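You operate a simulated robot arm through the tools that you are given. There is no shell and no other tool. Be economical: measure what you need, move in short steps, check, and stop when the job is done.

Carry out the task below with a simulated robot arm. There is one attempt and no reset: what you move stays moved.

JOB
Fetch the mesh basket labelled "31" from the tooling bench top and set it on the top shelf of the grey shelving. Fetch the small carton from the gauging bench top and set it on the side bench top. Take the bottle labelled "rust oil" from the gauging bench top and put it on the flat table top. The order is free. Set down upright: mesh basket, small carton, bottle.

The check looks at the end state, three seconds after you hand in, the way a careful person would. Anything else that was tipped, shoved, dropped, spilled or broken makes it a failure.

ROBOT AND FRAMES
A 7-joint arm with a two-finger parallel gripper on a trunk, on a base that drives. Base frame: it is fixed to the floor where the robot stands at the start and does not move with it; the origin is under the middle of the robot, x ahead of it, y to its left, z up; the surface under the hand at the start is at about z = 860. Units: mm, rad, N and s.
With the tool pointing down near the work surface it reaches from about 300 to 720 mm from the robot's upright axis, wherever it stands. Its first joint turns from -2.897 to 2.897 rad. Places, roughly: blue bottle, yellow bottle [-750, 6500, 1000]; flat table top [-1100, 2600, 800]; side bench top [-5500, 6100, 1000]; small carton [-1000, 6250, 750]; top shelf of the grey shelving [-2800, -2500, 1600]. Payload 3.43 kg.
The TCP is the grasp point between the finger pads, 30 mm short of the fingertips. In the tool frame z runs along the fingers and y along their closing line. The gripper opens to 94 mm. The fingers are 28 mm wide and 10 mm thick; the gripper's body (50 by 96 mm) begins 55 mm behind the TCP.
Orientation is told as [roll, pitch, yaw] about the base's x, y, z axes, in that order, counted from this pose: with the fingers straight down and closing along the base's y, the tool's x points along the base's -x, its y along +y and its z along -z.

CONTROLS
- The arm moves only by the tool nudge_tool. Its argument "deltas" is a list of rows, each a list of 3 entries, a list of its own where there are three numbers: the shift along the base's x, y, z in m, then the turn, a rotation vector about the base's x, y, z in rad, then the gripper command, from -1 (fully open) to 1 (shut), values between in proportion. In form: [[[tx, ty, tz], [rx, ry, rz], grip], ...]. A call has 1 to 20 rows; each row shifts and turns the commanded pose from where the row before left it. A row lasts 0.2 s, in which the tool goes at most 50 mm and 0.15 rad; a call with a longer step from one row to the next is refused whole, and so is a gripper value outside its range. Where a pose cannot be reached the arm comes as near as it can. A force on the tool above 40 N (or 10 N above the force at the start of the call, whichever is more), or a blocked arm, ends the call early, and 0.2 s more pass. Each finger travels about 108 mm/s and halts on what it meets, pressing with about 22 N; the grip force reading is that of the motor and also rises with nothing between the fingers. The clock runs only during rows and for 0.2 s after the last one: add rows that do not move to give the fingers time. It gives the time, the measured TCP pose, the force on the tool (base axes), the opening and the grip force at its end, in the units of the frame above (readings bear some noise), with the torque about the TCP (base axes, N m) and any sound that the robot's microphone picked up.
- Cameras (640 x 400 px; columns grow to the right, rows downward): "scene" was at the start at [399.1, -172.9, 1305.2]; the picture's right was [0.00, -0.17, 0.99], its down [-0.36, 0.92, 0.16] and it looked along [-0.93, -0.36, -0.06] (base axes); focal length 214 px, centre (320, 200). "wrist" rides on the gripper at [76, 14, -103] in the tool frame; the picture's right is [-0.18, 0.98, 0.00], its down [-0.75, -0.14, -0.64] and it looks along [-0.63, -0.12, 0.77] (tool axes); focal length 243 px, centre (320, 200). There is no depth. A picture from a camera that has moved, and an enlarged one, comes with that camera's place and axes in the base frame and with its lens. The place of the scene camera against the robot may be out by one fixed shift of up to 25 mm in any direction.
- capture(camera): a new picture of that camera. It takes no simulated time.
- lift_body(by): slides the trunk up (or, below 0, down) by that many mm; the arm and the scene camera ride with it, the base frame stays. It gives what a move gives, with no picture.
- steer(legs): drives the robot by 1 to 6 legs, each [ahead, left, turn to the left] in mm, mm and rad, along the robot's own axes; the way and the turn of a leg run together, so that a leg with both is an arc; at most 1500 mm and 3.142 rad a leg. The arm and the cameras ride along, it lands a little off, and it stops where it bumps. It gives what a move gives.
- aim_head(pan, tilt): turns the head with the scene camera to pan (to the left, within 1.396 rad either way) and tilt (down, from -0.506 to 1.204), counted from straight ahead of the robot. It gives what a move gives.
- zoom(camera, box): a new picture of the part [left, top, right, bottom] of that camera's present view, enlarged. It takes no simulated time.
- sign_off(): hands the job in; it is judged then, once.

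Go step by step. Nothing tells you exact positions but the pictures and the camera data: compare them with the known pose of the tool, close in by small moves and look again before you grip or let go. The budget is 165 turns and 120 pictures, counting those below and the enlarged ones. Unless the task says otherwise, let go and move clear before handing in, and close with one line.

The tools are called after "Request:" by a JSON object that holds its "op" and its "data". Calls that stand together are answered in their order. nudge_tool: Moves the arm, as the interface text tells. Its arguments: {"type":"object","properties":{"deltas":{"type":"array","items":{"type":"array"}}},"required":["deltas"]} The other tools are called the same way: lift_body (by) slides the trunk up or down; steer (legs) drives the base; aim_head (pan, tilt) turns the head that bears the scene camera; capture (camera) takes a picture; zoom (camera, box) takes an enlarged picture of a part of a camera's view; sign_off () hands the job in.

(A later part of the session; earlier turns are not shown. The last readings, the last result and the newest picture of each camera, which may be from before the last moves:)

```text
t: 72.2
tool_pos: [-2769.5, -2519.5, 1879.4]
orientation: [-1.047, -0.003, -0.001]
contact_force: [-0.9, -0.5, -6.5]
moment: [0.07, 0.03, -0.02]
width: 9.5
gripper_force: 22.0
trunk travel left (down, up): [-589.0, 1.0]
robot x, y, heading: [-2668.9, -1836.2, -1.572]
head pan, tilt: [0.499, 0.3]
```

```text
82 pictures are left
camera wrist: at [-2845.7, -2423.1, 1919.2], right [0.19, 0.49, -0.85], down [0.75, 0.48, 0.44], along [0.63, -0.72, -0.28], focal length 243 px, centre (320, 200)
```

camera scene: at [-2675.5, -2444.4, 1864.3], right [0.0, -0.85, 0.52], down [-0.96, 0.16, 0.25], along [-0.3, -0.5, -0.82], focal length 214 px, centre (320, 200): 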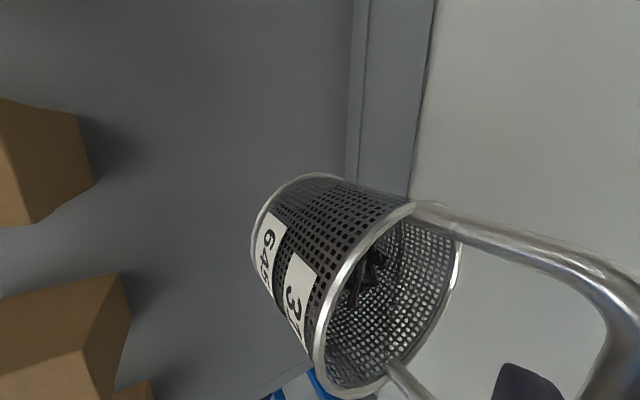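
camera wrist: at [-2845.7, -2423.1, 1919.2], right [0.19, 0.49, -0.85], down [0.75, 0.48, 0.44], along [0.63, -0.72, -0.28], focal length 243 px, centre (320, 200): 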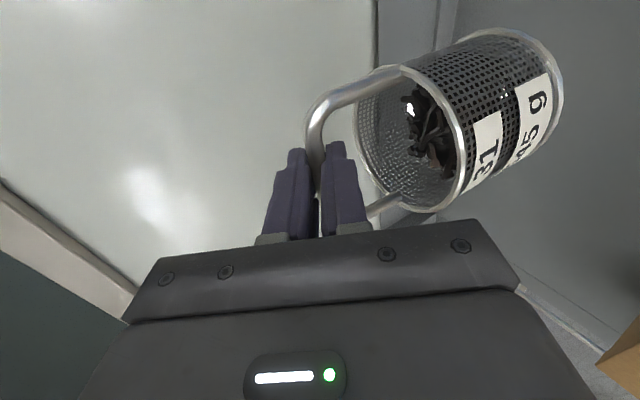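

It's well placed behind the boxes. I'll lower with the trunk 100 mm, then in small steps to contact.

Request:
{"op": "lift_body", "data": {"by": -100}}

Request:
{"op": "nudge_tool", "data": {"deltas": [[[0, 0, -0.005], [0, 0, 0], 1], [[0, 0, -0.005], [0, 0, 0], 1], [[0, 0, 0], [0, 0, 0], 1]]}}

Request:
{"op": "capture", "data": {"camera": "scene"}}

```text
t: 73.5
tool_pos: [-2769.7, -2517.8, 1780.1]
orientation: [-1.047, -0.002, -0.003]
contact_force: [-0.6, 0.6, -6.2]
moment: [0.09, 0.04, 0.0]
width: 9.8
gripper_force: 22.1
trunk travel left (down, up): [-489.0, 101.0]
robot x, y, heading: [-2669.7, -1835.9, -1.575]
head pan, tilt: [0.499, 0.3]
```

```text
t: 74.3
tool_pos: [-2768.8, -2518.0, 1769.1]
orientation: [-1.047, -0.001, -0.003]
contact_force: [-0.1, 0.2, -7.1]
moment: [0.08, 0.06, 0.01]
width: 9.4
gripper_force: 21.9
trunk travel left (down, up): [-489.0, 101.0]
robot x, y, heading: [-2667.2, -1835.2, -1.571]
head pan, tilt: [0.499, 0.3]
```

```text
81 pictures are left
camera scene: at [-2675.3, -2443.7, 1754.2], right [0.0, -0.85, 0.52], down [-0.96, 0.16, 0.25], along [-0.3, -0.5, -0.82], focal length 214 px, centre (320, 200)
```

scene: 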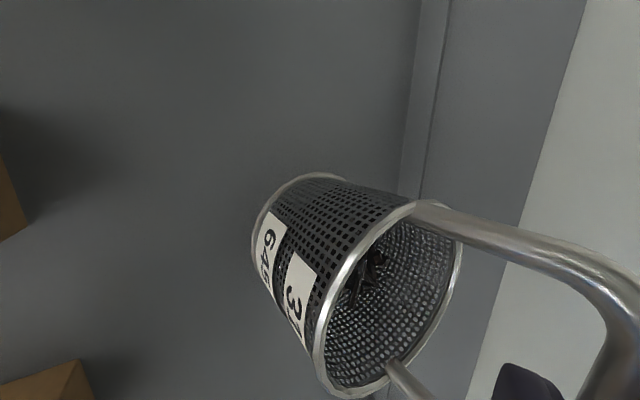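

Still hanging free. I'll step down gently until the force shows contact.

Request:
{"op": "nudge_tool", "data": {"deltas": [[[0, 0, -0.003], [0, 0, 0], 1], [[0, 0, -0.003], [0, 0, 0], 1], [[0, 0, -0.003], [0, 0, 0], 1], [[0, 0, -0.003], [0, 0, 0], 1], [[0, 0, 0], [0, 0, 0], 1]]}}

Request:
{"op": "nudge_tool", "data": {"deltas": [[[0, 0, -0.003], [0, 0, 0], 1], [[0, 0, -0.003], [0, 0, 0], 1], [[0, 0, 0], [0, 0, 0], 1]]}}

Request:
{"op": "capture", "data": {"camera": "scene"}}

```text
t: 75.5
tool_pos: [-2768.7, -2516.6, 1757.5]
orientation: [-1.047, -0.002, 0.0]
contact_force: [0.2, 0.0, -7.0]
moment: [0.07, 0.03, -0.03]
width: 9.8
gripper_force: 21.9
trunk travel left (down, up): [-489.0, 101.0]
robot x, y, heading: [-2669.2, -1835.3, -1.572]
head pan, tilt: [0.499, 0.3]
```

```text
t: 76.3
tool_pos: [-2769.8, -2517.7, 1751.2]
orientation: [-1.046, -0.002, -0.002]
contact_force: [-0.4, -1.2, -6.0]
moment: [0.07, 0.08, 0.01]
width: 9.8
gripper_force: 21.9
trunk travel left (down, up): [-489.0, 101.0]
robot x, y, heading: [-2668.4, -1834.6, -1.577]
head pan, tilt: [0.499, 0.3]
```

```text
80 pictures are left
camera scene: at [-2675.8, -2443.0, 1736.3], right [0.0, -0.85, 0.52], down [-0.96, 0.16, 0.25], along [-0.3, -0.5, -0.82], focal length 214 px, centre (320, 200)
```

scene: 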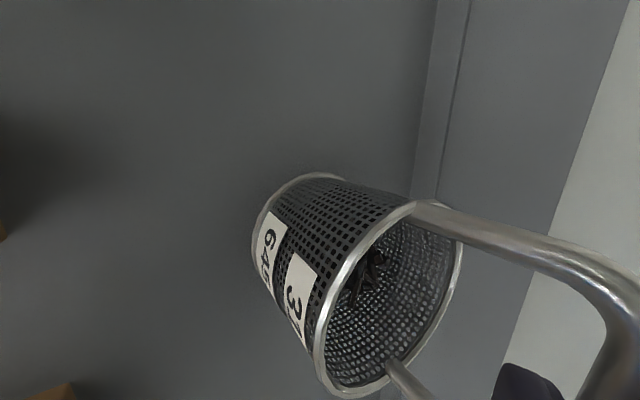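

Request:
{"op": "nudge_tool", "data": {"deltas": [[[0, 0, -0.003], [0, 0, 0], 1], [[0, 0, -0.003], [0, 0, 0], 1], [[0, 0, -0.003], [0, 0, 0], 1], [[0, 0, 0], [0, 0, 0], 1]]}}

Request:
{"op": "nudge_tool", "data": {"deltas": [[[0, 0, -0.003], [0, 0, 0], 1], [[0, 0, -0.003], [0, 0, 0], 1], [[0, 0, -0.003], [0, 0, 0], 1], [[0, 0, 0], [0, 0, 0], 1]]}}

Request:
{"op": "capture", "data": {"camera": "scene"}}

```text
t: 77.3
tool_pos: [-2768.2, -2517.6, 1743.5]
orientation: [-1.047, -0.001, -0.002]
contact_force: [0.8, 0.2, -6.1]
moment: [0.08, 0.07, 0.01]
width: 9.5
gripper_force: 21.7
trunk travel left (down, up): [-489.0, 101.0]
robot x, y, heading: [-2671.1, -1832.0, -1.573]
head pan, tilt: [0.499, 0.3]
```

```text
t: 78.3
tool_pos: [-2769.0, -2517.3, 1733.8]
orientation: [-1.047, -0.002, -0.003]
contact_force: [0.2, -0.3, -7.5]
moment: [0.09, 0.03, -0.01]
width: 9.8
gripper_force: 22.3
trunk travel left (down, up): [-489.0, 101.0]
robot x, y, heading: [-2668.7, -1836.8, -1.573]
head pan, tilt: [0.499, 0.3]
```

```text
79 pictures are left
camera scene: at [-2675.6, -2443.0, 1718.6], right [0.0, -0.85, 0.52], down [-0.96, 0.16, 0.25], along [-0.3, -0.5, -0.82], focal length 214 px, centre (320, 200)
```

scene: 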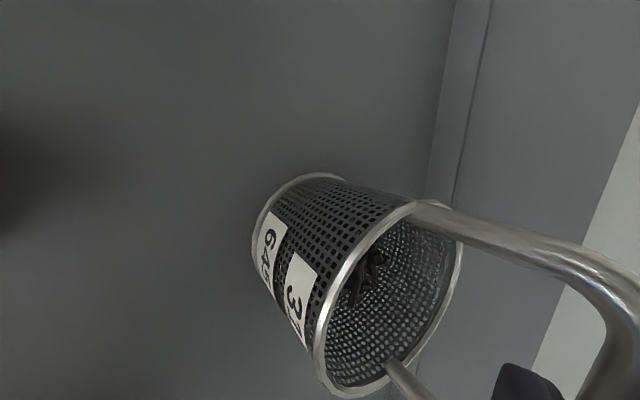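

Request:
{"op": "nudge_tool", "data": {"deltas": [[[0, 0, -0.003], [0, 0, 0], 1], [[0, 0, -0.003], [0, 0, 0], 1], [[0, 0, 0], [0, 0, 0], 1]]}}

Request:
{"op": "nudge_tool", "data": {"deltas": [[[0, 0, -0.003], [0, 0, 0], 1], [[0, 0, -0.003], [0, 0, 0], 1], [[0, 0, 0], [0, 0, 0], 1]]}}

Request:
{"op": "capture", "data": {"camera": "scene"}}

```text
t: 79.1
tool_pos: [-2769.6, -2517.6, 1727.7]
orientation: [-1.048, -0.001, -0.001]
contact_force: [1.0, 0.3, -6.2]
moment: [0.08, 0.02, 0.01]
width: 9.8
gripper_force: 22.0
trunk travel left (down, up): [-489.0, 101.0]
robot x, y, heading: [-2671.3, -1832.5, -1.57]
head pan, tilt: [0.499, 0.3]
```

```text
t: 79.9
tool_pos: [-2770.1, -2515.4, 1727.7]
orientation: [-1.057, -0.001, -0.003]
contact_force: [-1.8, -8.6, 31.2]
moment: [-0.51, -0.19, -0.05]
width: 9.6
gripper_force: 21.9
trunk travel left (down, up): [-489.0, 101.0]
robot x, y, heading: [-2669.7, -1833.6, -1.575]
head pan, tilt: [0.499, 0.3]
```

```text
78 pictures are left
camera scene: at [-2676.1, -2441.8, 1710.9], right [0.0, -0.85, 0.53], down [-0.95, 0.16, 0.25], along [-0.3, -0.51, -0.81], focal length 214 px, centre (320, 200)
```

scene: 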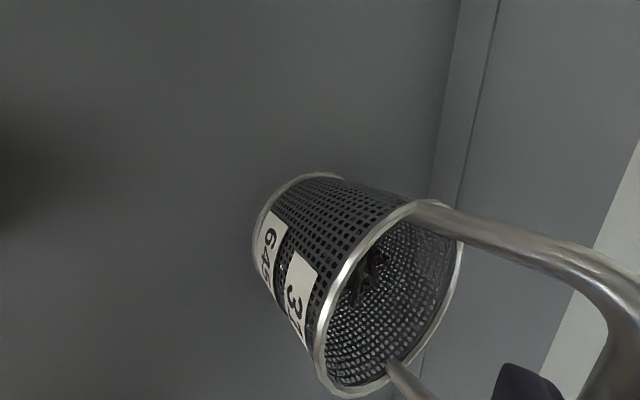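

Contact at TCP ≈ 1727. I'll relax the pressing slightly and see the force.

Request:
{"op": "nudge_tool", "data": {"deltas": [[[0, 0, 0.003], [0, 0, 0], 1], [[0, 0, 0.001], [0, 0, 0], 1], [[0, 0, 0], [0, 0, 0], 1]]}}

Request:
{"op": "capture", "data": {"camera": "wrist"}}

```text
t: 80.7
tool_pos: [-2769.7, -2516.3, 1727.2]
orientation: [-1.05, -0.002, -0.002]
contact_force: [-2.0, -5.9, 24.6]
moment: [-0.34, -0.03, -0.09]
width: 9.8
gripper_force: 22.1
trunk travel left (down, up): [-489.0, 101.0]
robot x, y, heading: [-2668.8, -1834.0, -1.573]
head pan, tilt: [0.499, 0.3]
```

```text
77 pictures are left
camera wrist: at [-2846.3, -2420.1, 1766.5], right [0.19, 0.49, -0.85], down [0.75, 0.48, 0.44], along [0.63, -0.72, -0.28], focal length 243 px, centre (320, 200)
```

wrist: 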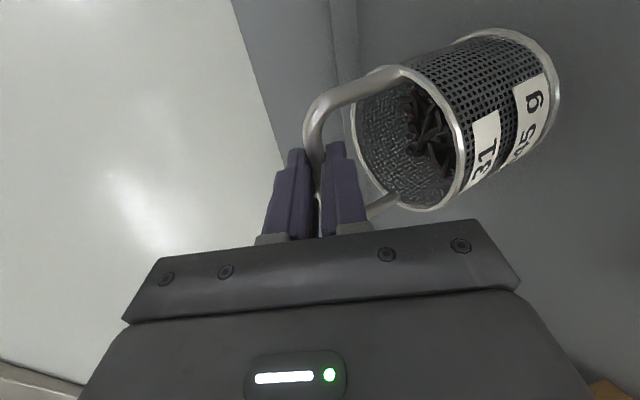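

Request:
{"op": "nudge_tool", "data": {"deltas": [[[0, 0, 0.002], [0, 0, 0], 1], [[0, 0, 0.001], [0, 0, 0], 1], [[0, 0, 0], [0, 0, 0], 1], [[0, 0, 0], [0, 0, 0], 1]]}}

```text
t: 81.7
tool_pos: [-2769.4, -2516.6, 1727.5]
orientation: [-1.043, -0.001, 0.001]
contact_force: [-0.1, 3.3, -0.9]
moment: [0.02, -0.11, 0.03]
width: 9.4
gripper_force: 21.4
trunk travel left (down, up): [-489.0, 101.0]
robot x, y, heading: [-2667.2, -1834.2, -1.577]
head pan, tilt: [0.499, 0.3]
```

Now nearly unloaded. I'll open slowly to about 40 mm.

Request:
{"op": "nudge_tool", "data": {"deltas": [[[0, 0, 0], [0, 0, 0], 0.7], [[0, 0, 0], [0, 0, 0], 0.5], [[0, 0, 0], [0, 0, 0], 0.15], [[0, 0, 0], [0, 0, 0], 0.15]]}}

Request:
{"op": "capture", "data": {"camera": "scene"}}

Request:
{"op": "capture", "data": {"camera": "wrist"}}

```text
t: 82.7
tool_pos: [-2770.6, -2517.4, 1729.4]
orientation: [-1.046, -0.003, -0.001]
contact_force: [0.6, 0.1, -0.1]
moment: [0.01, 0.0, -0.02]
width: 39.6
gripper_force: 0.1
trunk travel left (down, up): [-489.0, 101.0]
robot x, y, heading: [-2666.9, -1834.6, -1.575]
head pan, tilt: [0.499, 0.3]
```

```text
76 pictures are left
camera scene: at [-2676.0, -2442.8, 1713.9], right [0.0, -0.85, 0.52], down [-0.96, 0.16, 0.25], along [-0.3, -0.5, -0.82], focal length 214 px, centre (320, 200)
```

scene: 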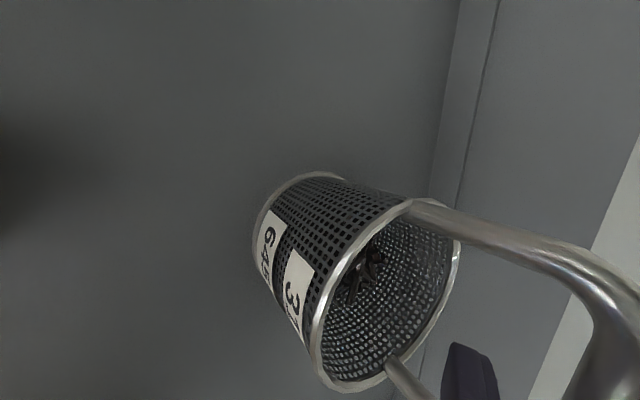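

```text
75 pictures are left
camera wrist: at [-2846.1, -2421.4, 1768.8], right [0.19, 0.49, -0.85], down [0.75, 0.48, 0.44], along [0.63, -0.72, -0.28], focal length 243 px, centre (320, 200)
```

wrist: 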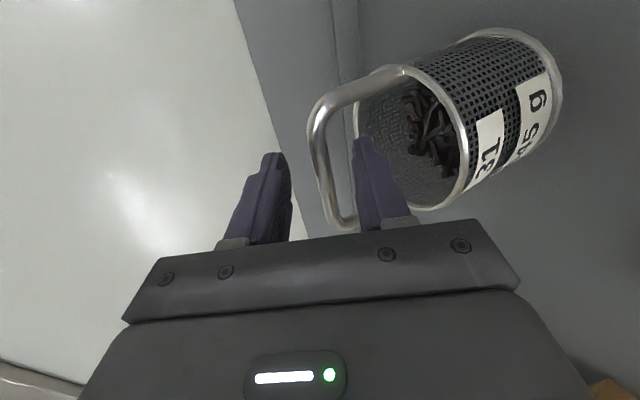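

Released and standing. I'll retract along the tool axis and check it stays still.

Request:
{"op": "nudge_tool", "data": {"deltas": [[[0, 0.013, 0.0075], [0, 0, 0], 0.15], [[0, 0.017, 0.01], [0, 0, 0], 0.15], [[0, 0.026, 0.015], [0, 0, 0], 0.15], [[0, 0.026, 0.015], [0, 0, 0], 0.15], [[0, 0.026, 0.015], [0, 0, 0], 0.15], [[0, 0.026, 0.025], [0, 0, 0], 0.15], [[0, 0.0, 0.0], [0, 0, 0], 0.15]]}}

Request:
{"op": "capture", "data": {"camera": "wrist"}}

Request:
{"op": "aim_head", "data": {"pan": 0, "tilt": 0.3}}

Request:
{"op": "capture", "data": {"camera": "scene"}}

```text
t: 84.3
tool_pos: [-2769.0, -2385.2, 1816.8]
orientation: [-1.046, -0.001, -0.001]
contact_force: [-0.1, 0.6, -0.8]
moment: [0.01, 0.0, 0.01]
width: 40.0
gripper_force: 0.1
trunk travel left (down, up): [-489.0, 101.0]
robot x, y, heading: [-2672.3, -1835.6, -1.571]
head pan, tilt: [0.499, 0.3]
```

```text
74 pictures are left
camera wrist: at [-2846.4, -2289.1, 1855.4], right [0.19, 0.49, -0.85], down [0.75, 0.48, 0.44], along [0.63, -0.72, -0.28], focal length 243 px, centre (320, 200)
```

wrist: 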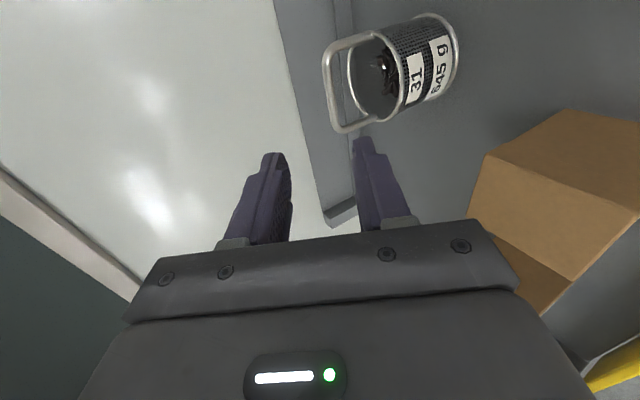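

```text
t: 85.3
tool_pos: [-2769.9, -2383.6, 1816.3]
orientation: [-1.047, -0.002, -0.003]
contact_force: [0.3, 0.7, 0.9]
moment: [0.03, 0.0, 0.04]
width: 40.0
gripper_force: 0.1
trunk travel left (down, up): [-489.0, 101.0]
robot x, y, heading: [-2673.9, -1837.3, -1.573]
head pan, tilt: [0.0, 0.3]
```

```text
73 pictures are left
camera scene: at [-2676.0, -2341.5, 1833.9], right [0.0, -0.5, 0.87], down [-0.95, 0.26, 0.15], along [-0.3, -0.83, -0.48], focal length 214 px, centre (320, 200)
```

scene: 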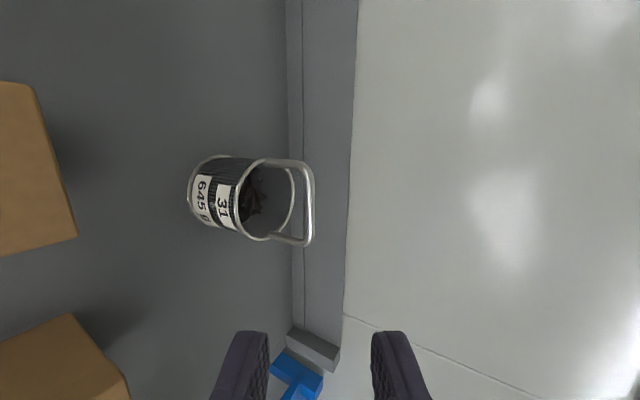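

Basket "31" stands upright on the shelf. I'll back off, fold the hand to straight down and lower the trunk.

Request:
{"op": "steer", "data": {"legs": [[-600, 0, 0]]}}

Request:
{"op": "nudge_tool", "data": {"deltas": [[[0, 0.03, -0.03], [0.14, 0, 0], -1], [[0, 0.03, -0.03], [0.14, 0, 0], -1], [[0, 0.03, -0.03], [0.14, 0, 0], -1], [[0, 0.03, -0.03], [0.14, 0, 0], -1], [[0, 0.0, -0.03], [0.14, 0, 0], -1], [[0, 0.0, -0.03], [0.14, 0, 0], -1], [[0, 0, -0.03], [0.14, 0, 0], -1], [[0, 0, -0.03], [0.067, 0, 0], -1], [[0, 0, 0], [0, 0, 0], -1]]}}

Request:
{"op": "lift_body", "data": {"by": -300}}

Request:
{"op": "steer", "data": {"legs": [[0, 0, 1.571], [1250, 0, 0], [1200, 0, 0], [0, 0, 1.571]]}}

Request:
{"op": "aim_head", "data": {"pan": -1.39, "tilt": 0}}

Request:
{"op": "capture", "data": {"camera": "scene"}}

```text
t: 88.7
tool_pos: [-2768.6, -1777.3, 1817.6]
orientation: [-1.049, -0.001, -0.001]
contact_force: [0.4, 0.2, 0.8]
moment: [0.01, 0.0, 0.02]
width: 40.1
gripper_force: 0.0
trunk travel left (down, up): [-489.0, 101.0]
robot x, y, heading: [-2670.6, -1230.7, -1.571]
head pan, tilt: [0.0, 0.3]
```

```text
t: 90.7
tool_pos: [-2768.1, -1660.3, 1578.2]
orientation: [-0.001, 0.0, 0.0]
contact_force: [0.3, 0.7, 0.2]
moment: [-0.01, -0.02, 0.01]
width: 94.2
gripper_force: 0.0
trunk travel left (down, up): [-489.0, 101.0]
robot x, y, heading: [-2669.7, -1229.3, -1.568]
head pan, tilt: [0.0, 0.3]
```

```text
t: 93.7
tool_pos: [-2766.9, -1660.6, 1276.8]
orientation: [-0.001, -0.002, -0.002]
contact_force: [-0.2, -1.4, 0.1]
moment: [0.01, -0.02, 0.01]
width: 94.2
gripper_force: 0.1
trunk travel left (down, up): [-189.0, 401.0]
robot x, y, heading: [-2667.6, -1229.7, -1.57]
head pan, tilt: [0.0, 0.3]
```

```text
t: 113.4
tool_pos: [-96.4, -830.5, 1277.1]
orientation: [-0.002, 0.0, -3.13]
contact_force: [0.0, -0.1, 0.0]
moment: [0.02, 0.01, 0.02]
width: 93.9
gripper_force: 0.1
trunk travel left (down, up): [-189.0, 401.0]
robot x, y, heading: [-188.9, -1263.1, 1.584]
head pan, tilt: [0.0, 0.3]
```

```text
t: 114.9
tool_pos: [-95.3, -831.4, 1277.1]
orientation: [-0.001, -0.003, -3.131]
contact_force: [0.4, -0.1, 0.1]
moment: [0.0, -0.01, 0.04]
width: 93.8
gripper_force: 0.2
trunk travel left (down, up): [-189.0, 401.0]
robot x, y, heading: [-186.6, -1261.0, 1.585]
head pan, tilt: [-1.389, 0.0]
```

```text
72 pictures are left
camera scene: at [-195.8, -732.9, 1389.7], right [0.0, 0.18, 0.98], down [1.0, 0.01, 0.0], along [-0.01, 0.98, -0.18], focal length 214 px, centre (320, 200)
```

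scene: 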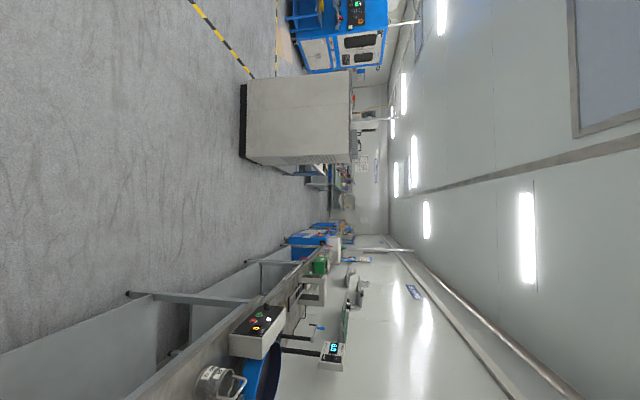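

I see the corridor between the cabinet and the benches. I'll drive along it to about y 1000 and look again.

Request:
{"op": "steer", "data": {"legs": [[0, 80, -0.015], [1200, 0, 0], [1100, 0, 0]]}}

Request:
{"op": "capture", "data": {"camera": "scene"}}

Request:
{"op": "zoom", "data": {"camera": "scene", "box": [240, 120, 400, 260]}}

```text
t: 126.8
tool_pos: [-166.8, 1433.1, 1276.7]
orientation: [0.0, -0.002, 3.123]
contact_force: [-0.4, 0.3, 0.1]
moment: [-0.01, -0.01, -0.01]
width: 94.2
gripper_force: 0.1
trunk travel left (down, up): [-189.0, 401.0]
robot x, y, heading: [-269.9, 1001.7, 1.551]
head pan, tilt: [-1.389, 0.0]
```

```text
71 pictures are left
camera scene: at [-262.9, 1533.4, 1389.7], right [0.0, 0.18, 0.98], down [1.0, -0.02, 0.0], along [0.02, 0.98, -0.18], focal length 214 px, centre (320, 200)
```

scene: 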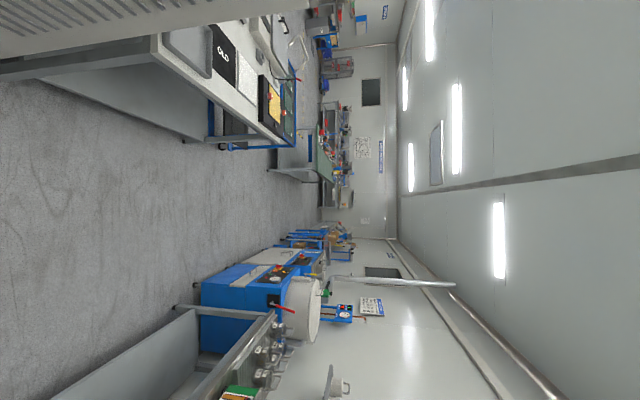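

```text
2.86 times, centred on (320, 190) of scene
camera zoom: at [-262.9, 1533.4, 1389.7], right [0.0, 0.18, 0.98], down [1.0, -0.02, 0.0], along [0.02, 0.98, -0.18], focal length 613 px, centre (320, 229)
```

zoom: 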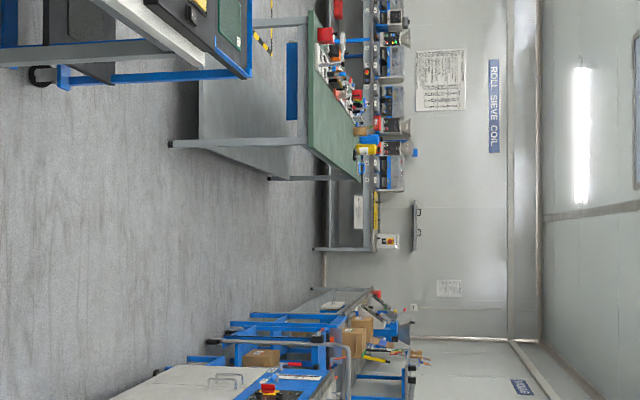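

The grey flat table is at left; the gauging bench (green mat) runs from y ≈ 4700 to 6700 with its right edge at x ≈ -620. I'll drive up along it at x ≈ -100.

Request:
{"op": "steer", "data": {"legs": [[0, -160, 0.02], [1500, 0, 0], [1500, 0, 0], [1000, 0, 0]]}}

Request:
{"op": "capture", "data": {"camera": "scene"}}

Request:
{"op": "aim_head", "data": {"pan": -1.2, "tilt": -0.5}}

Request:
{"op": "capture", "data": {"camera": "scene"}}

```text
t: 147.1
tool_pos: [53.1, 5442.3, 1275.9]
orientation: [-0.001, -0.002, 3.104]
contact_force: [-0.6, -0.4, -0.5]
moment: [-0.02, 0.01, 0.01]
width: 93.9
gripper_force: 0.0
trunk travel left (down, up): [-189.0, 401.0]
robot x, y, heading: [-61.9, 5018.7, 1.536]
head pan, tilt: [-1.389, 0.0]
```

```text
69 pictures are left
camera scene: at [-41.9, 5544.4, 1389.7], right [0.01, 0.18, 0.98], down [1.0, -0.04, 0.0], along [0.04, 0.98, -0.18], focal length 214 px, centre (320, 200)
```

scene: 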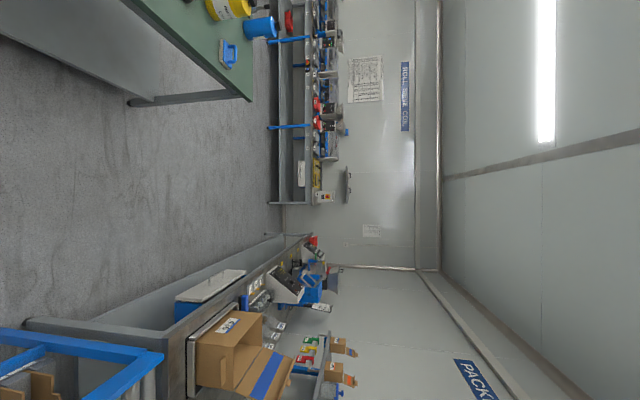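

```text
t: 148.0
tool_pos: [54.5, 5441.5, 1276.8]
orientation: [-0.001, 0.0, 3.106]
contact_force: [0.2, -0.2, -1.0]
moment: [-0.01, -0.02, 0.02]
width: 94.1
gripper_force: 0.1
trunk travel left (down, up): [-189.0, 401.0]
robot x, y, heading: [-59.2, 5011.8, 1.538]
head pan, tilt: [-1.201, -0.499]
```

```text
68 pictures are left
camera scene: at [-82.9, 5519.7, 1381.8], right [0.01, 0.36, 0.93], down [0.89, 0.41, -0.17], along [-0.45, 0.84, -0.32], focal length 214 px, centre (320, 200)
```

scene: 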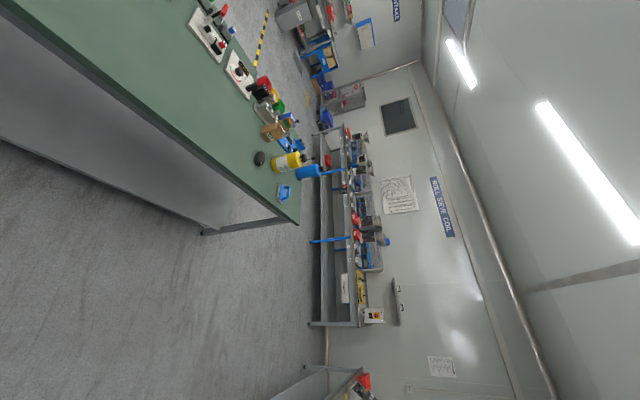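

I'll drive to alongside the bottles and turn to face the bench.

Request:
{"op": "steer", "data": {"legs": [[1250, 0, 0], [0, 0, 1.604]]}}

Request:
{"op": "aim_head", "data": {"pan": -0.7, "tilt": 0}}

Request:
{"op": "capture", "data": {"camera": "scene"}}

```text
t: 158.1
tool_pos: [-439.4, 6357.1, 1275.6]
orientation: [-0.001, -0.004, -1.597]
contact_force: [-0.6, 0.0, 0.3]
moment: [0.0, 0.04, 0.03]
width: 94.2
gripper_force: 0.1
trunk travel left (down, up): [-189.0, 401.0]
robot x, y, heading: [-8.5, 6249.8, 3.117]
head pan, tilt: [-1.201, -0.499]
```

```text
t: 159.1
tool_pos: [-439.0, 6357.4, 1277.0]
orientation: [-0.002, -0.003, -1.598]
contact_force: [-0.1, -0.1, 0.6]
moment: [0.04, 0.0, 0.01]
width: 93.9
gripper_force: 0.1
trunk travel left (down, up): [-189.0, 401.0]
robot x, y, heading: [-11.8, 6246.4, 3.12]
head pan, tilt: [-0.7, 0.0]
```

```text
67 pictures are left
camera scene: at [-488.0, 6259.7, 1337.3], right [-0.76, 0.02, 0.65], down [0.03, 1.0, 0.0], along [-0.65, 0.02, -0.76], focal length 214 px, centre (320, 200)
```

scene: 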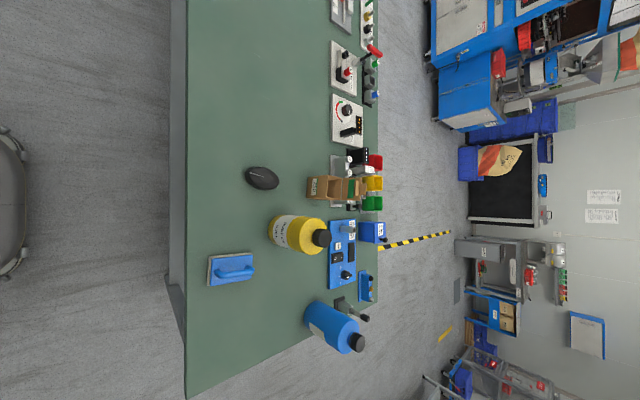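

Request:
{"op": "zoom", "data": {"camera": "scene", "box": [200, 140, 400, 370]}}

Request:
{"op": "capture", "data": {"camera": "wrist"}}

```text
1.74 times, centred on (300, 255) of scene
camera zoom: at [-488.0, 6259.7, 1337.3], right [-0.76, 0.02, 0.65], down [0.03, 1.0, 0.0], along [-0.65, 0.02, -0.76], focal length 373 px, centre (355, 104)
```

zoom: 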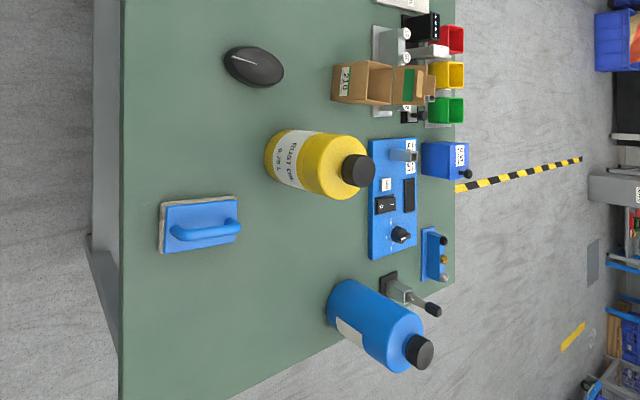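

```text
65 pictures are left
camera wrist: at [-422.5, 6433.2, 1379.8], right [0.98, -0.21, 0.0], down [-0.16, -0.75, 0.64], along [-0.14, -0.63, -0.77], focal length 243 px, centre (320, 200)
```

wrist: 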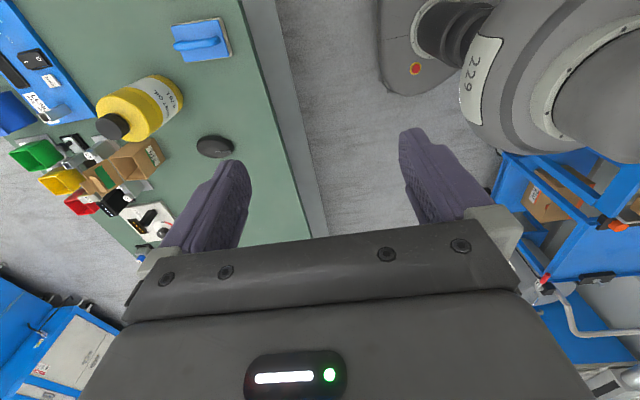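

Request:
{"op": "zoom", "data": {"camera": "wrist", "box": [60, 60, 220, 220]}}

Request:
{"op": "zoom", "data": {"camera": "scene", "box": [260, 140, 400, 260]}}

Request:
{"op": "zoom", "data": {"camera": "scene", "box": [300, 290, 380, 360]}}

```text
2.50 times, centred on (140, 140) of wrist
camera zoom: at [-422.5, 6433.2, 1379.8], right [0.98, -0.21, 0.0], down [-0.16, -0.75, 0.64], along [-0.14, -0.63, -0.77], focal length 606 px, centre (770, 350)
```

zoom: 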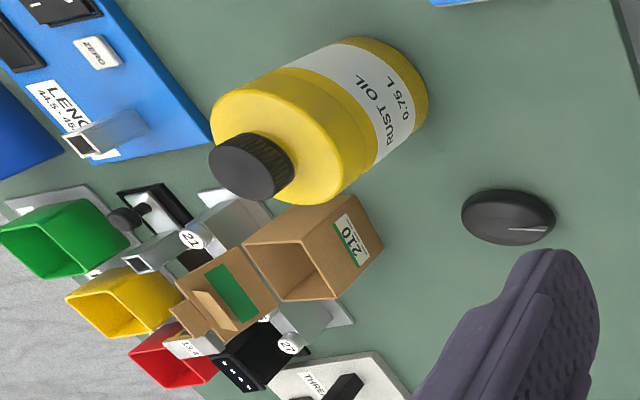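

```text
3.33 times, centred on (330, 200) of scene
camera zoom: at [-488.0, 6259.7, 1337.3], right [-0.76, 0.02, 0.65], down [0.03, 1.0, 0.0], along [-0.65, 0.02, -0.76], focal length 715 px, centre (287, 200)
```

zoom: 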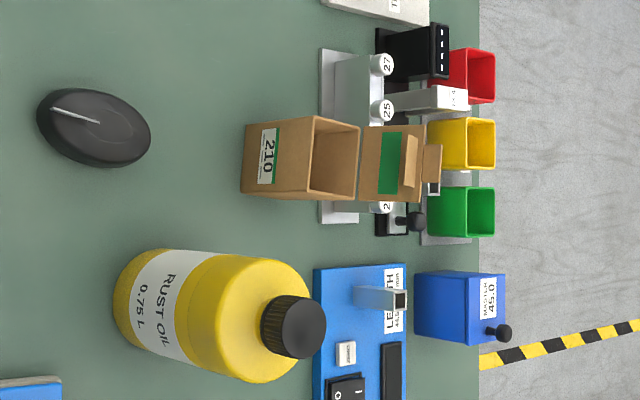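

```text
5.71 times, centred on (340, 325) of scene
camera zoom: at [-488.0, 6259.7, 1337.3], right [-0.76, 0.02, 0.65], down [0.03, 1.0, 0.0], along [-0.65, 0.02, -0.76], focal length 1226 px, centre (206, -514)
```

zoom: 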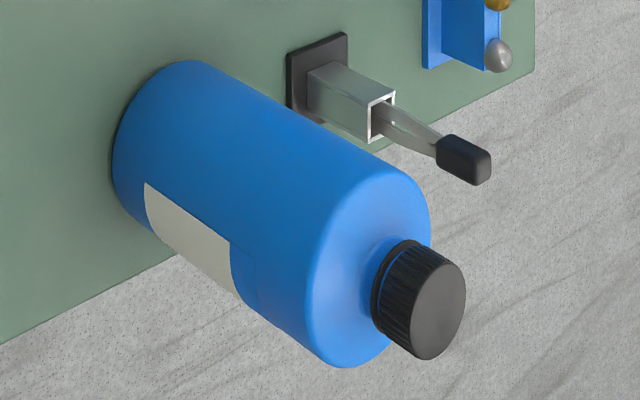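

The yellow bottle is "RUST OIL"; the small open carton "210" stands beside it. I'll drive 200 mm closer and take wrist views to triangulate.

Request:
{"op": "steer", "data": {"legs": [[200, 0, 0.023]]}}

Request:
{"op": "capture", "data": {"camera": "wrist"}}

Request:
{"op": "nudge_tool", "data": {"deltas": [[[0, 0.03, 0], [0, 0, 0], -1], [[0, 0.04, 0], [0, 0, 0], -1], [[0, 0.04, 0], [0, 0, 0], -1], [[0, 0.04, 0], [0, 0, 0], -1], [[0, 0, 0], [0, 0, 0], -1]]}}

Request:
{"op": "capture", "data": {"camera": "wrist"}}

```text
t: 160.7
tool_pos: [-645.9, 6348.9, 1277.2]
orientation: [0.0, -0.001, -1.569]
contact_force: [0.6, 0.1, 0.1]
moment: [-0.01, -0.02, -0.01]
width: 93.9
gripper_force: 0.0
trunk travel left (down, up): [-189.0, 401.0]
robot x, y, heading: [-219.0, 6252.4, -3.141]
head pan, tilt: [-0.7, 0.0]
```

```text
61 pictures are left
camera wrist: at [-632.8, 6425.1, 1379.5], right [0.98, -0.18, 0.0], down [-0.14, -0.75, 0.64], along [-0.12, -0.63, -0.77], focal length 243 px, centre (320, 200)
```

wrist: 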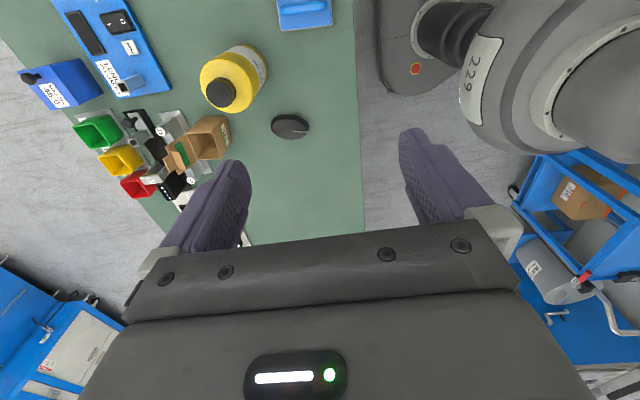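

```text
t: 161.9
tool_pos: [-645.9, 6500.2, 1277.7]
orientation: [-0.004, -0.002, -1.572]
contact_force: [0.0, -0.7, 0.6]
moment: [-0.04, 0.01, -0.03]
width: 93.7
gripper_force: 0.0
trunk travel left (down, up): [-189.0, 401.0]
robot x, y, heading: [-216.7, 6253.1, -3.139]
head pan, tilt: [-0.7, 0.0]
```

```text
60 pictures are left
camera wrist: at [-631.6, 6576.1, 1380.6], right [0.98, -0.18, 0.0], down [-0.14, -0.75, 0.64], along [-0.12, -0.63, -0.77], focal length 243 px, centre (320, 200)
```

wrist: 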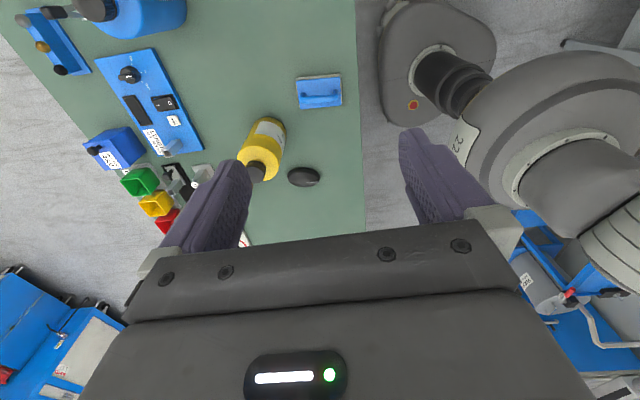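

Cap of the rust-oil bottle is at about (-811, 6334, 962). I'll drive 80 mm closer and put the hand above it.

Request:
{"op": "steer", "data": {"legs": [[80, 0, 0]]}}

Request:
{"op": "nudge_tool", "data": {"deltas": [[[-0.02, -0.04, -0.03], [0, 0, 0], -1], [[-0.02, -0.04, -0.04], [0, 0, 0], -1], [[-0.02, -0.04, -0.04], [0, 0, 0], -1], [[-0.025, -0.046, -0.04], [0, 0, 0], -1], [[0, 0, 0], [0, 0, 0], -1]]}}

Request:
{"op": "capture", "data": {"camera": "wrist"}}

Request:
{"op": "aim_head", "data": {"pan": 0, "tilt": 0.5}}

Request:
{"op": "capture", "data": {"camera": "scene"}}

```text
t: 162.9
tool_pos: [-727.8, 6499.5, 1276.6]
orientation: [0.0, -0.002, -1.57]
contact_force: [-0.7, 0.1, 0.2]
moment: [0.01, -0.03, 0.0]
width: 94.2
gripper_force: 0.0
trunk travel left (down, up): [-189.0, 401.0]
robot x, y, heading: [-297.4, 6253.5, -3.141]
head pan, tilt: [-0.7, 0.0]
```

```text
refused: row 1 steps farther than a row can; nothing moved
```

```text
59 pictures are left
camera wrist: at [-714.0, 6575.7, 1379.9], right [0.98, -0.18, 0.0], down [-0.14, -0.75, 0.64], along [-0.12, -0.63, -0.77], focal length 243 px, centre (320, 200)
```

wrist: 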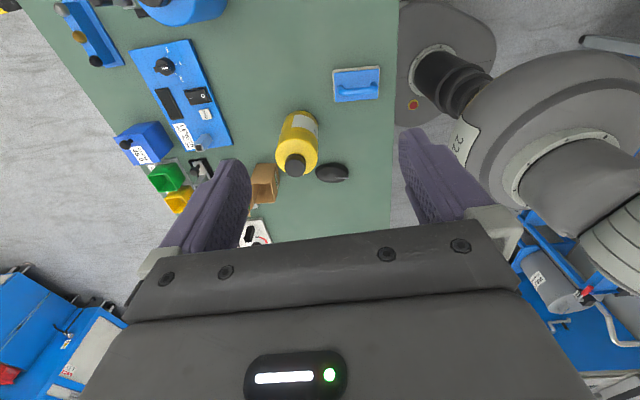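

```text
t: 164.0
tool_pos: [-726.4, 6500.1, 1277.2]
orientation: [0.001, -0.002, -1.57]
contact_force: [-0.9, 0.0, -0.3]
moment: [0.02, -0.01, -0.04]
width: 94.1
gripper_force: 0.0
trunk travel left (down, up): [-189.0, 401.0]
robot x, y, heading: [-301.0, 6251.6, -3.138]
head pan, tilt: [0.0, 0.499]
```

```text
58 pictures are left
camera scene: at [-715.6, 6446.4, 1315.5], right [-1.0, 0.0, 0.0], down [0.0, 0.88, 0.48], along [0.0, 0.48, -0.88], focal length 214 px, centre (320, 200)
```

scene: 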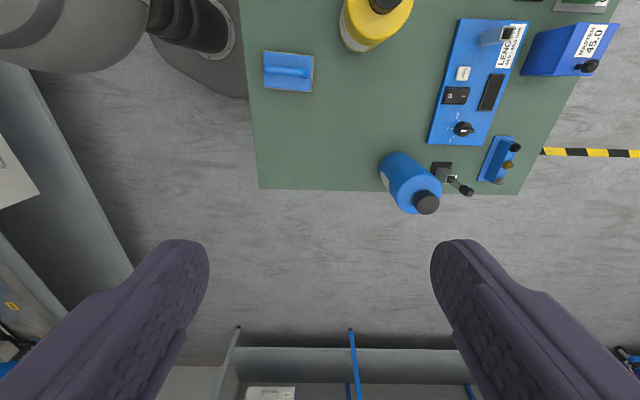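

Request:
{"op": "nudge_tool", "data": {"deltas": [[[-0.014, -0.028, -0.025], [0, 0, 0], -1], [[-0.014, -0.028, -0.025], [0, 0, 0], -1], [[-0.014, -0.028, -0.025], [0, 0, 0], -1], [[-0.014, -0.028, -0.025], [0, 0, 0], -1], [[-0.014, -0.028, -0.025], [0, 0, 0], -1], [[-0.015, -0.028, -0.025], [0, 0, 0], -1], [[0, 0, 0], [0, 0, 0], -1]]}}

Request:
{"op": "capture", "data": {"camera": "wrist"}}

Request:
{"op": "capture", "data": {"camera": "scene"}}

```text
t: 165.6
tool_pos: [-811.7, 6330.1, 1126.8]
orientation: [0.0, 0.0, -1.572]
contact_force: [0.5, 0.3, -0.7]
moment: [0.01, -0.02, 0.01]
width: 94.1
gripper_force: 0.0
trunk travel left (down, up): [-189.0, 401.0]
robot x, y, heading: [-298.5, 6250.9, -3.137]
head pan, tilt: [0.0, 0.499]
```

```text
57 pictures are left
camera wrist: at [-799.0, 6406.6, 1230.0], right [0.98, -0.18, 0.0], down [-0.14, -0.75, 0.64], along [-0.12, -0.63, -0.77], focal length 243 px, centre (320, 200)
```

wrist: 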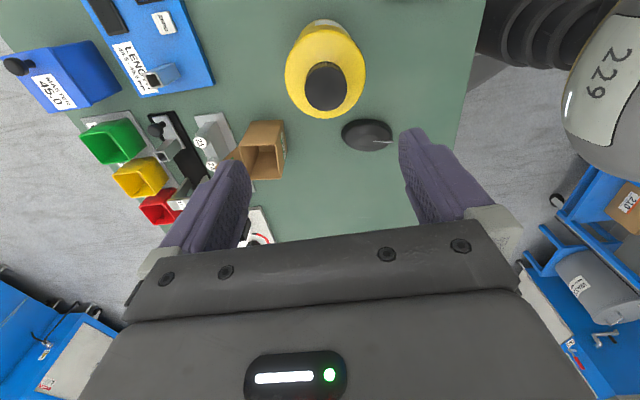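

```text
56 pictures are left
camera scene: at [-801.7, 6277.4, 1165.2], right [-1.0, 0.0, 0.0], down [0.0, 0.88, 0.48], along [0.0, 0.48, -0.88], focal length 214 px, centre (320, 200)
```

scene: 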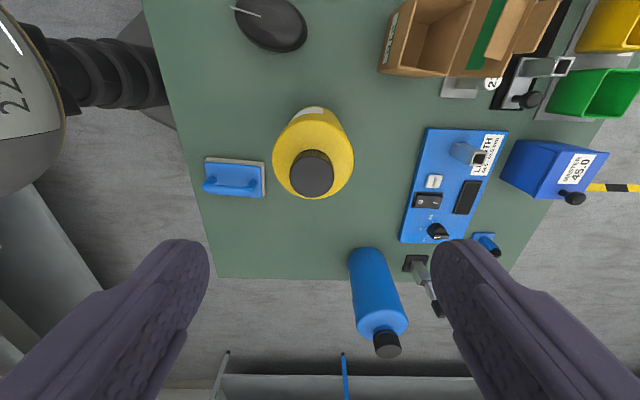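

Refined cap position ≈ (-808, 6338, 975). I'll descend to TCP 1035 (tips still above the cap) and check.

Request:
{"op": "nudge_tool", "data": {"deltas": [[[0.003, 0.008, -0.03], [0, 0, 0], -1], [[0, 0, -0.03], [0, 0, 0], -1], [[0, 0, -0.03], [0, 0, 0], -1], [[0, 0, 0], [0, 0, 0], -1]]}}

Request:
{"op": "capture", "data": {"camera": "wrist"}}

Request:
{"op": "capture", "data": {"camera": "scene"}}

```text
t: 166.6
tool_pos: [-809.2, 6338.7, 1036.4]
orientation: [-0.002, 0.001, -1.571]
contact_force: [-0.5, 0.9, -0.9]
moment: [-0.03, 0.04, -0.01]
width: 94.1
gripper_force: 0.1
trunk travel left (down, up): [-189.0, 401.0]
robot x, y, heading: [-295.1, 6252.8, -3.137]
head pan, tilt: [0.0, 0.499]
```

```text
55 pictures are left
camera wrist: at [-794.5, 6415.2, 1139.2], right [0.98, -0.18, 0.0], down [-0.14, -0.75, 0.64], along [-0.12, -0.63, -0.77], focal length 243 px, centre (320, 200)
```

wrist: 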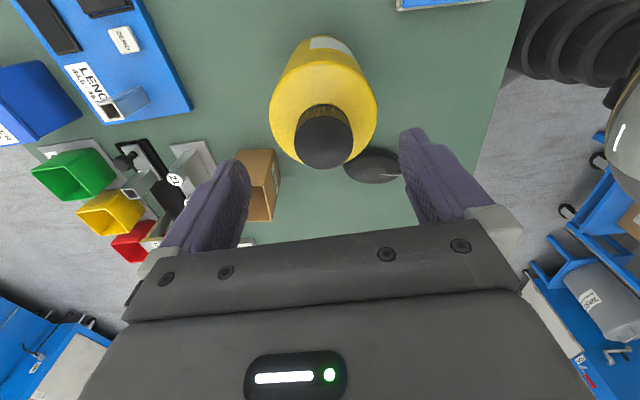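

```text
54 pictures are left
camera scene: at [-797.2, 6286.0, 1074.4], right [-1.0, 0.0, 0.0], down [0.0, 0.88, 0.48], along [0.0, 0.48, -0.88], focal length 214 px, centre (320, 200)
```

scene: 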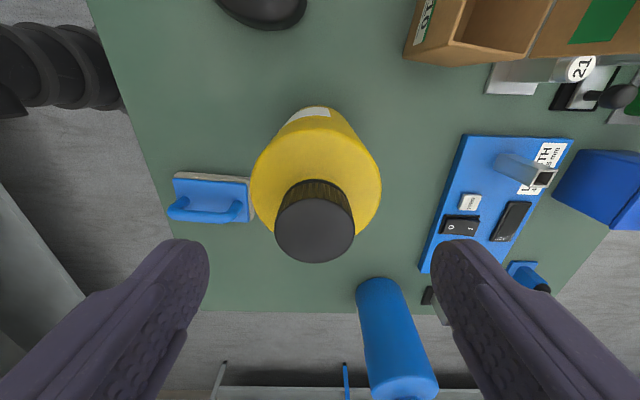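

Cap top ≈ 990 at (-806, 6346). I'll descend so the fingertips reach just around the cap's lower edge, then look.

Request:
{"op": "nudge_tool", "data": {"deltas": [[[0.003, 0.007, -0.01], [0, 0, 0], -1], [[0, 0, -0.015], [0, 0, 0], -1], [[0, 0, -0.012], [0, 0, 0], -1], [[0, 0, 0], [0, 0, 0], -1]]}}

Request:
{"op": "capture", "data": {"camera": "wrist"}}

Request:
{"op": "capture", "data": {"camera": "scene"}}

```text
t: 167.6
tool_pos: [-804.5, 6346.8, 999.7]
orientation: [0.0, -0.002, -1.571]
contact_force: [-0.2, 0.5, -1.0]
moment: [-0.02, 0.0, 0.02]
width: 94.1
gripper_force: 0.1
trunk travel left (down, up): [-189.0, 401.0]
robot x, y, heading: [-296.7, 6251.7, -3.142]
head pan, tilt: [0.0, 0.499]
```

```text
53 pictures are left
camera wrist: at [-791.6, 6422.2, 1103.2], right [0.98, -0.18, 0.0], down [-0.14, -0.75, 0.64], along [-0.12, -0.63, -0.77], focal length 243 px, centre (320, 200)
```

wrist: 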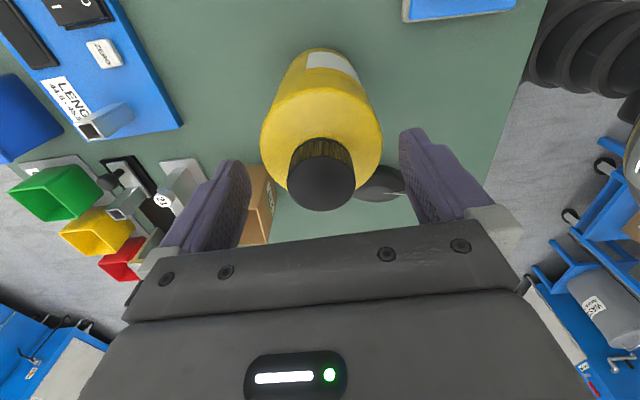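

```text
52 pictures are left
camera scene: at [-794.2, 6293.0, 1038.3], right [-1.0, 0.0, 0.0], down [0.0, 0.88, 0.48], along [0.0, 0.48, -0.88], focal length 214 px, centre (320, 200)
```

scene: 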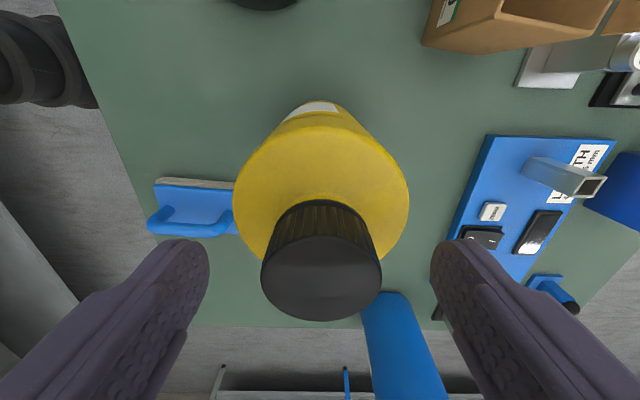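

Aligned on the cap. I'll raise 2 mm to stay off the shoulder and close.

Request:
{"op": "nudge_tool", "data": {"deltas": [[[-0.001, -0.003, 0.002], [0, 0, 0], -1], [[0, 0, 0], [0, 0, 0], 0], [[0, 0, 0], [0, 0, 0], 0.3], [[0, 0, 0], [0, 0, 0], 1], [[0, 0, 0], [0, 0, 0], 1], [[0, 0, 0], [0, 0, 0], 1]]}}

Request:
{"op": "capture", "data": {"camera": "scene"}}

```text
t: 169.0
tool_pos: [-806.4, 6342.9, 1002.7]
orientation: [-0.001, -0.001, -1.57]
contact_force: [2.0, -1.4, 1.0]
moment: [0.02, -0.13, 0.02]
width: 39.5
gripper_force: 21.8
trunk travel left (down, up): [-189.0, 401.0]
robot x, y, heading: [-295.1, 6253.4, -3.14]
head pan, tilt: [0.0, 0.499]
```

```text
51 pictures are left
camera scene: at [-795.4, 6289.8, 1040.5], right [-1.0, 0.0, 0.0], down [0.0, 0.88, 0.48], along [0.0, 0.48, -0.88], focal length 214 px, centre (320, 200)
```

scene: 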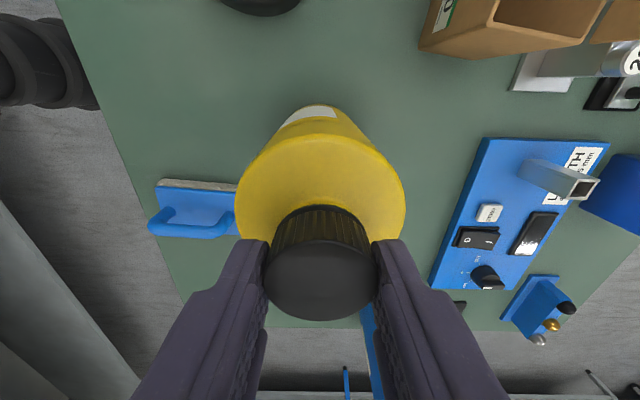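

Gripped at 39.5 mm. Lift slowly.

Request:
{"op": "nudge_tool", "data": {"deltas": [[[0, 0, 0.005], [0, 0, 0], 1], [[0, 0, 0.01], [0, 0, 0], 1], [[0, 0, 0.015], [0, 0, 0], 1], [[0, 0, 0.02], [0, 0, 0], 1], [[0, 0, 0], [0, 0, 0], 1]]}}

Request:
{"op": "capture", "data": {"camera": "scene"}}

```text
t: 170.2
tool_pos: [-808.3, 6343.4, 1051.6]
orientation: [0.0, 0.0, -1.571]
contact_force: [-0.3, 0.2, -8.1]
moment: [0.02, -0.01, -0.01]
width: 39.7
gripper_force: 21.6
trunk travel left (down, up): [-189.0, 401.0]
robot x, y, heading: [-298.2, 6250.7, -3.142]
head pan, tilt: [0.0, 0.499]
```

```text
50 pictures are left
camera scene: at [-796.9, 6291.0, 1089.0], right [-1.0, 0.0, 0.0], down [0.0, 0.88, 0.48], along [0.0, 0.48, -0.88], focal length 214 px, centre (320, 200)
```

scene: 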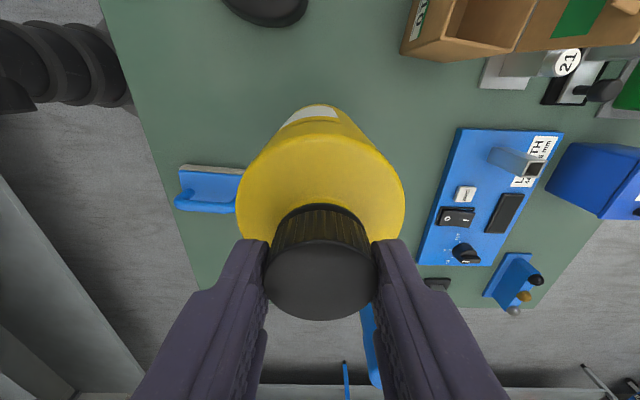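

Held firmly. Raise the trunk, retract, back off, and drive sideways to the flat table.

Request:
{"op": "lift_body", "data": {"by": 150}}

Request:
{"op": "steer", "data": {"legs": [[-300, 0, 0]]}}

Request:
{"op": "nudge_tool", "data": {"deltas": [[[0.03, 0, 0], [0, 0, 0], 1], [[0.03, 0, 0], [0, 0, 0], 1], [[0.03, 0, 0], [0, 0, 0], 1], [[0, 0, 0], [0, 0, 0], 1]]}}

Request:
{"op": "steer", "data": {"legs": [[0, 1200, 0], [0, 1200, 0], [0, 1150, 0]]}}

Request:
{"op": "aim_head", "data": {"pan": -0.7, "tilt": 0}}

Request:
{"op": "capture", "data": {"camera": "scene"}}

```text
t: 172.0
tool_pos: [-808.2, 6344.9, 1199.4]
orientation: [0.001, -0.001, -1.57]
contact_force: [0.8, 0.6, -8.3]
moment: [0.01, 0.01, 0.03]
width: 39.5
gripper_force: 21.8
trunk travel left (down, up): [-339.0, 251.0]
robot x, y, heading: [-294.6, 6250.5, -3.145]
head pan, tilt: [0.0, 0.499]
```

```text
t: 174.0
tool_pos: [-503.6, 6346.1, 1200.4]
orientation: [-0.001, -0.002, -1.573]
contact_force: [0.2, 0.6, -7.3]
moment: [0.0, -0.03, -0.01]
width: 39.8
gripper_force: 22.5
trunk travel left (down, up): [-339.0, 251.0]
robot x, y, heading: [4.5, 6251.2, 3.142]
head pan, tilt: [0.0, 0.499]
```

```text
t: 175.0
tool_pos: [-415.6, 6344.1, 1201.2]
orientation: [-0.001, -0.002, -1.574]
contact_force: [0.6, 0.5, -8.2]
moment: [0.01, 0.02, -0.01]
width: 39.5
gripper_force: 21.9
trunk travel left (down, up): [-339.0, 251.0]
robot x, y, heading: [7.0, 6252.0, 3.133]
head pan, tilt: [0.0, 0.499]
```

```text
t: 192.3
tool_pos: [-470.9, 2791.4, 1203.0]
orientation: [0.001, -0.002, -1.61]
contact_force: [0.2, 0.6, -8.3]
moment: [0.02, 0.0, 0.0]
width: 39.4
gripper_force: 22.0
trunk travel left (down, up): [-339.0, 251.0]
robot x, y, heading: [-56.3, 2678.0, 3.107]
head pan, tilt: [0.0, 0.499]
```

```text
t: 193.4
tool_pos: [-472.5, 2790.1, 1200.7]
orientation: [-0.001, -0.003, -1.611]
contact_force: [0.0, -0.2, -8.2]
moment: [0.01, 0.01, 0.02]
width: 39.1
gripper_force: 21.7
trunk travel left (down, up): [-339.0, 251.0]
robot x, y, heading: [-55.4, 2679.1, 3.108]
head pan, tilt: [-0.7, 0.0]
```

```text
49 pictures are left
camera scene: at [-522.6, 2694.0, 1261.9], right [-0.76, 0.03, 0.64], down [0.04, 1.0, 0.0], along [-0.64, 0.03, -0.77], focal length 214 px, centre (320, 200)
```

scene: 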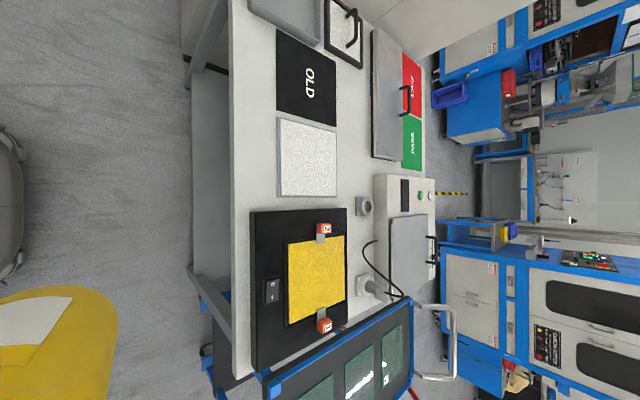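

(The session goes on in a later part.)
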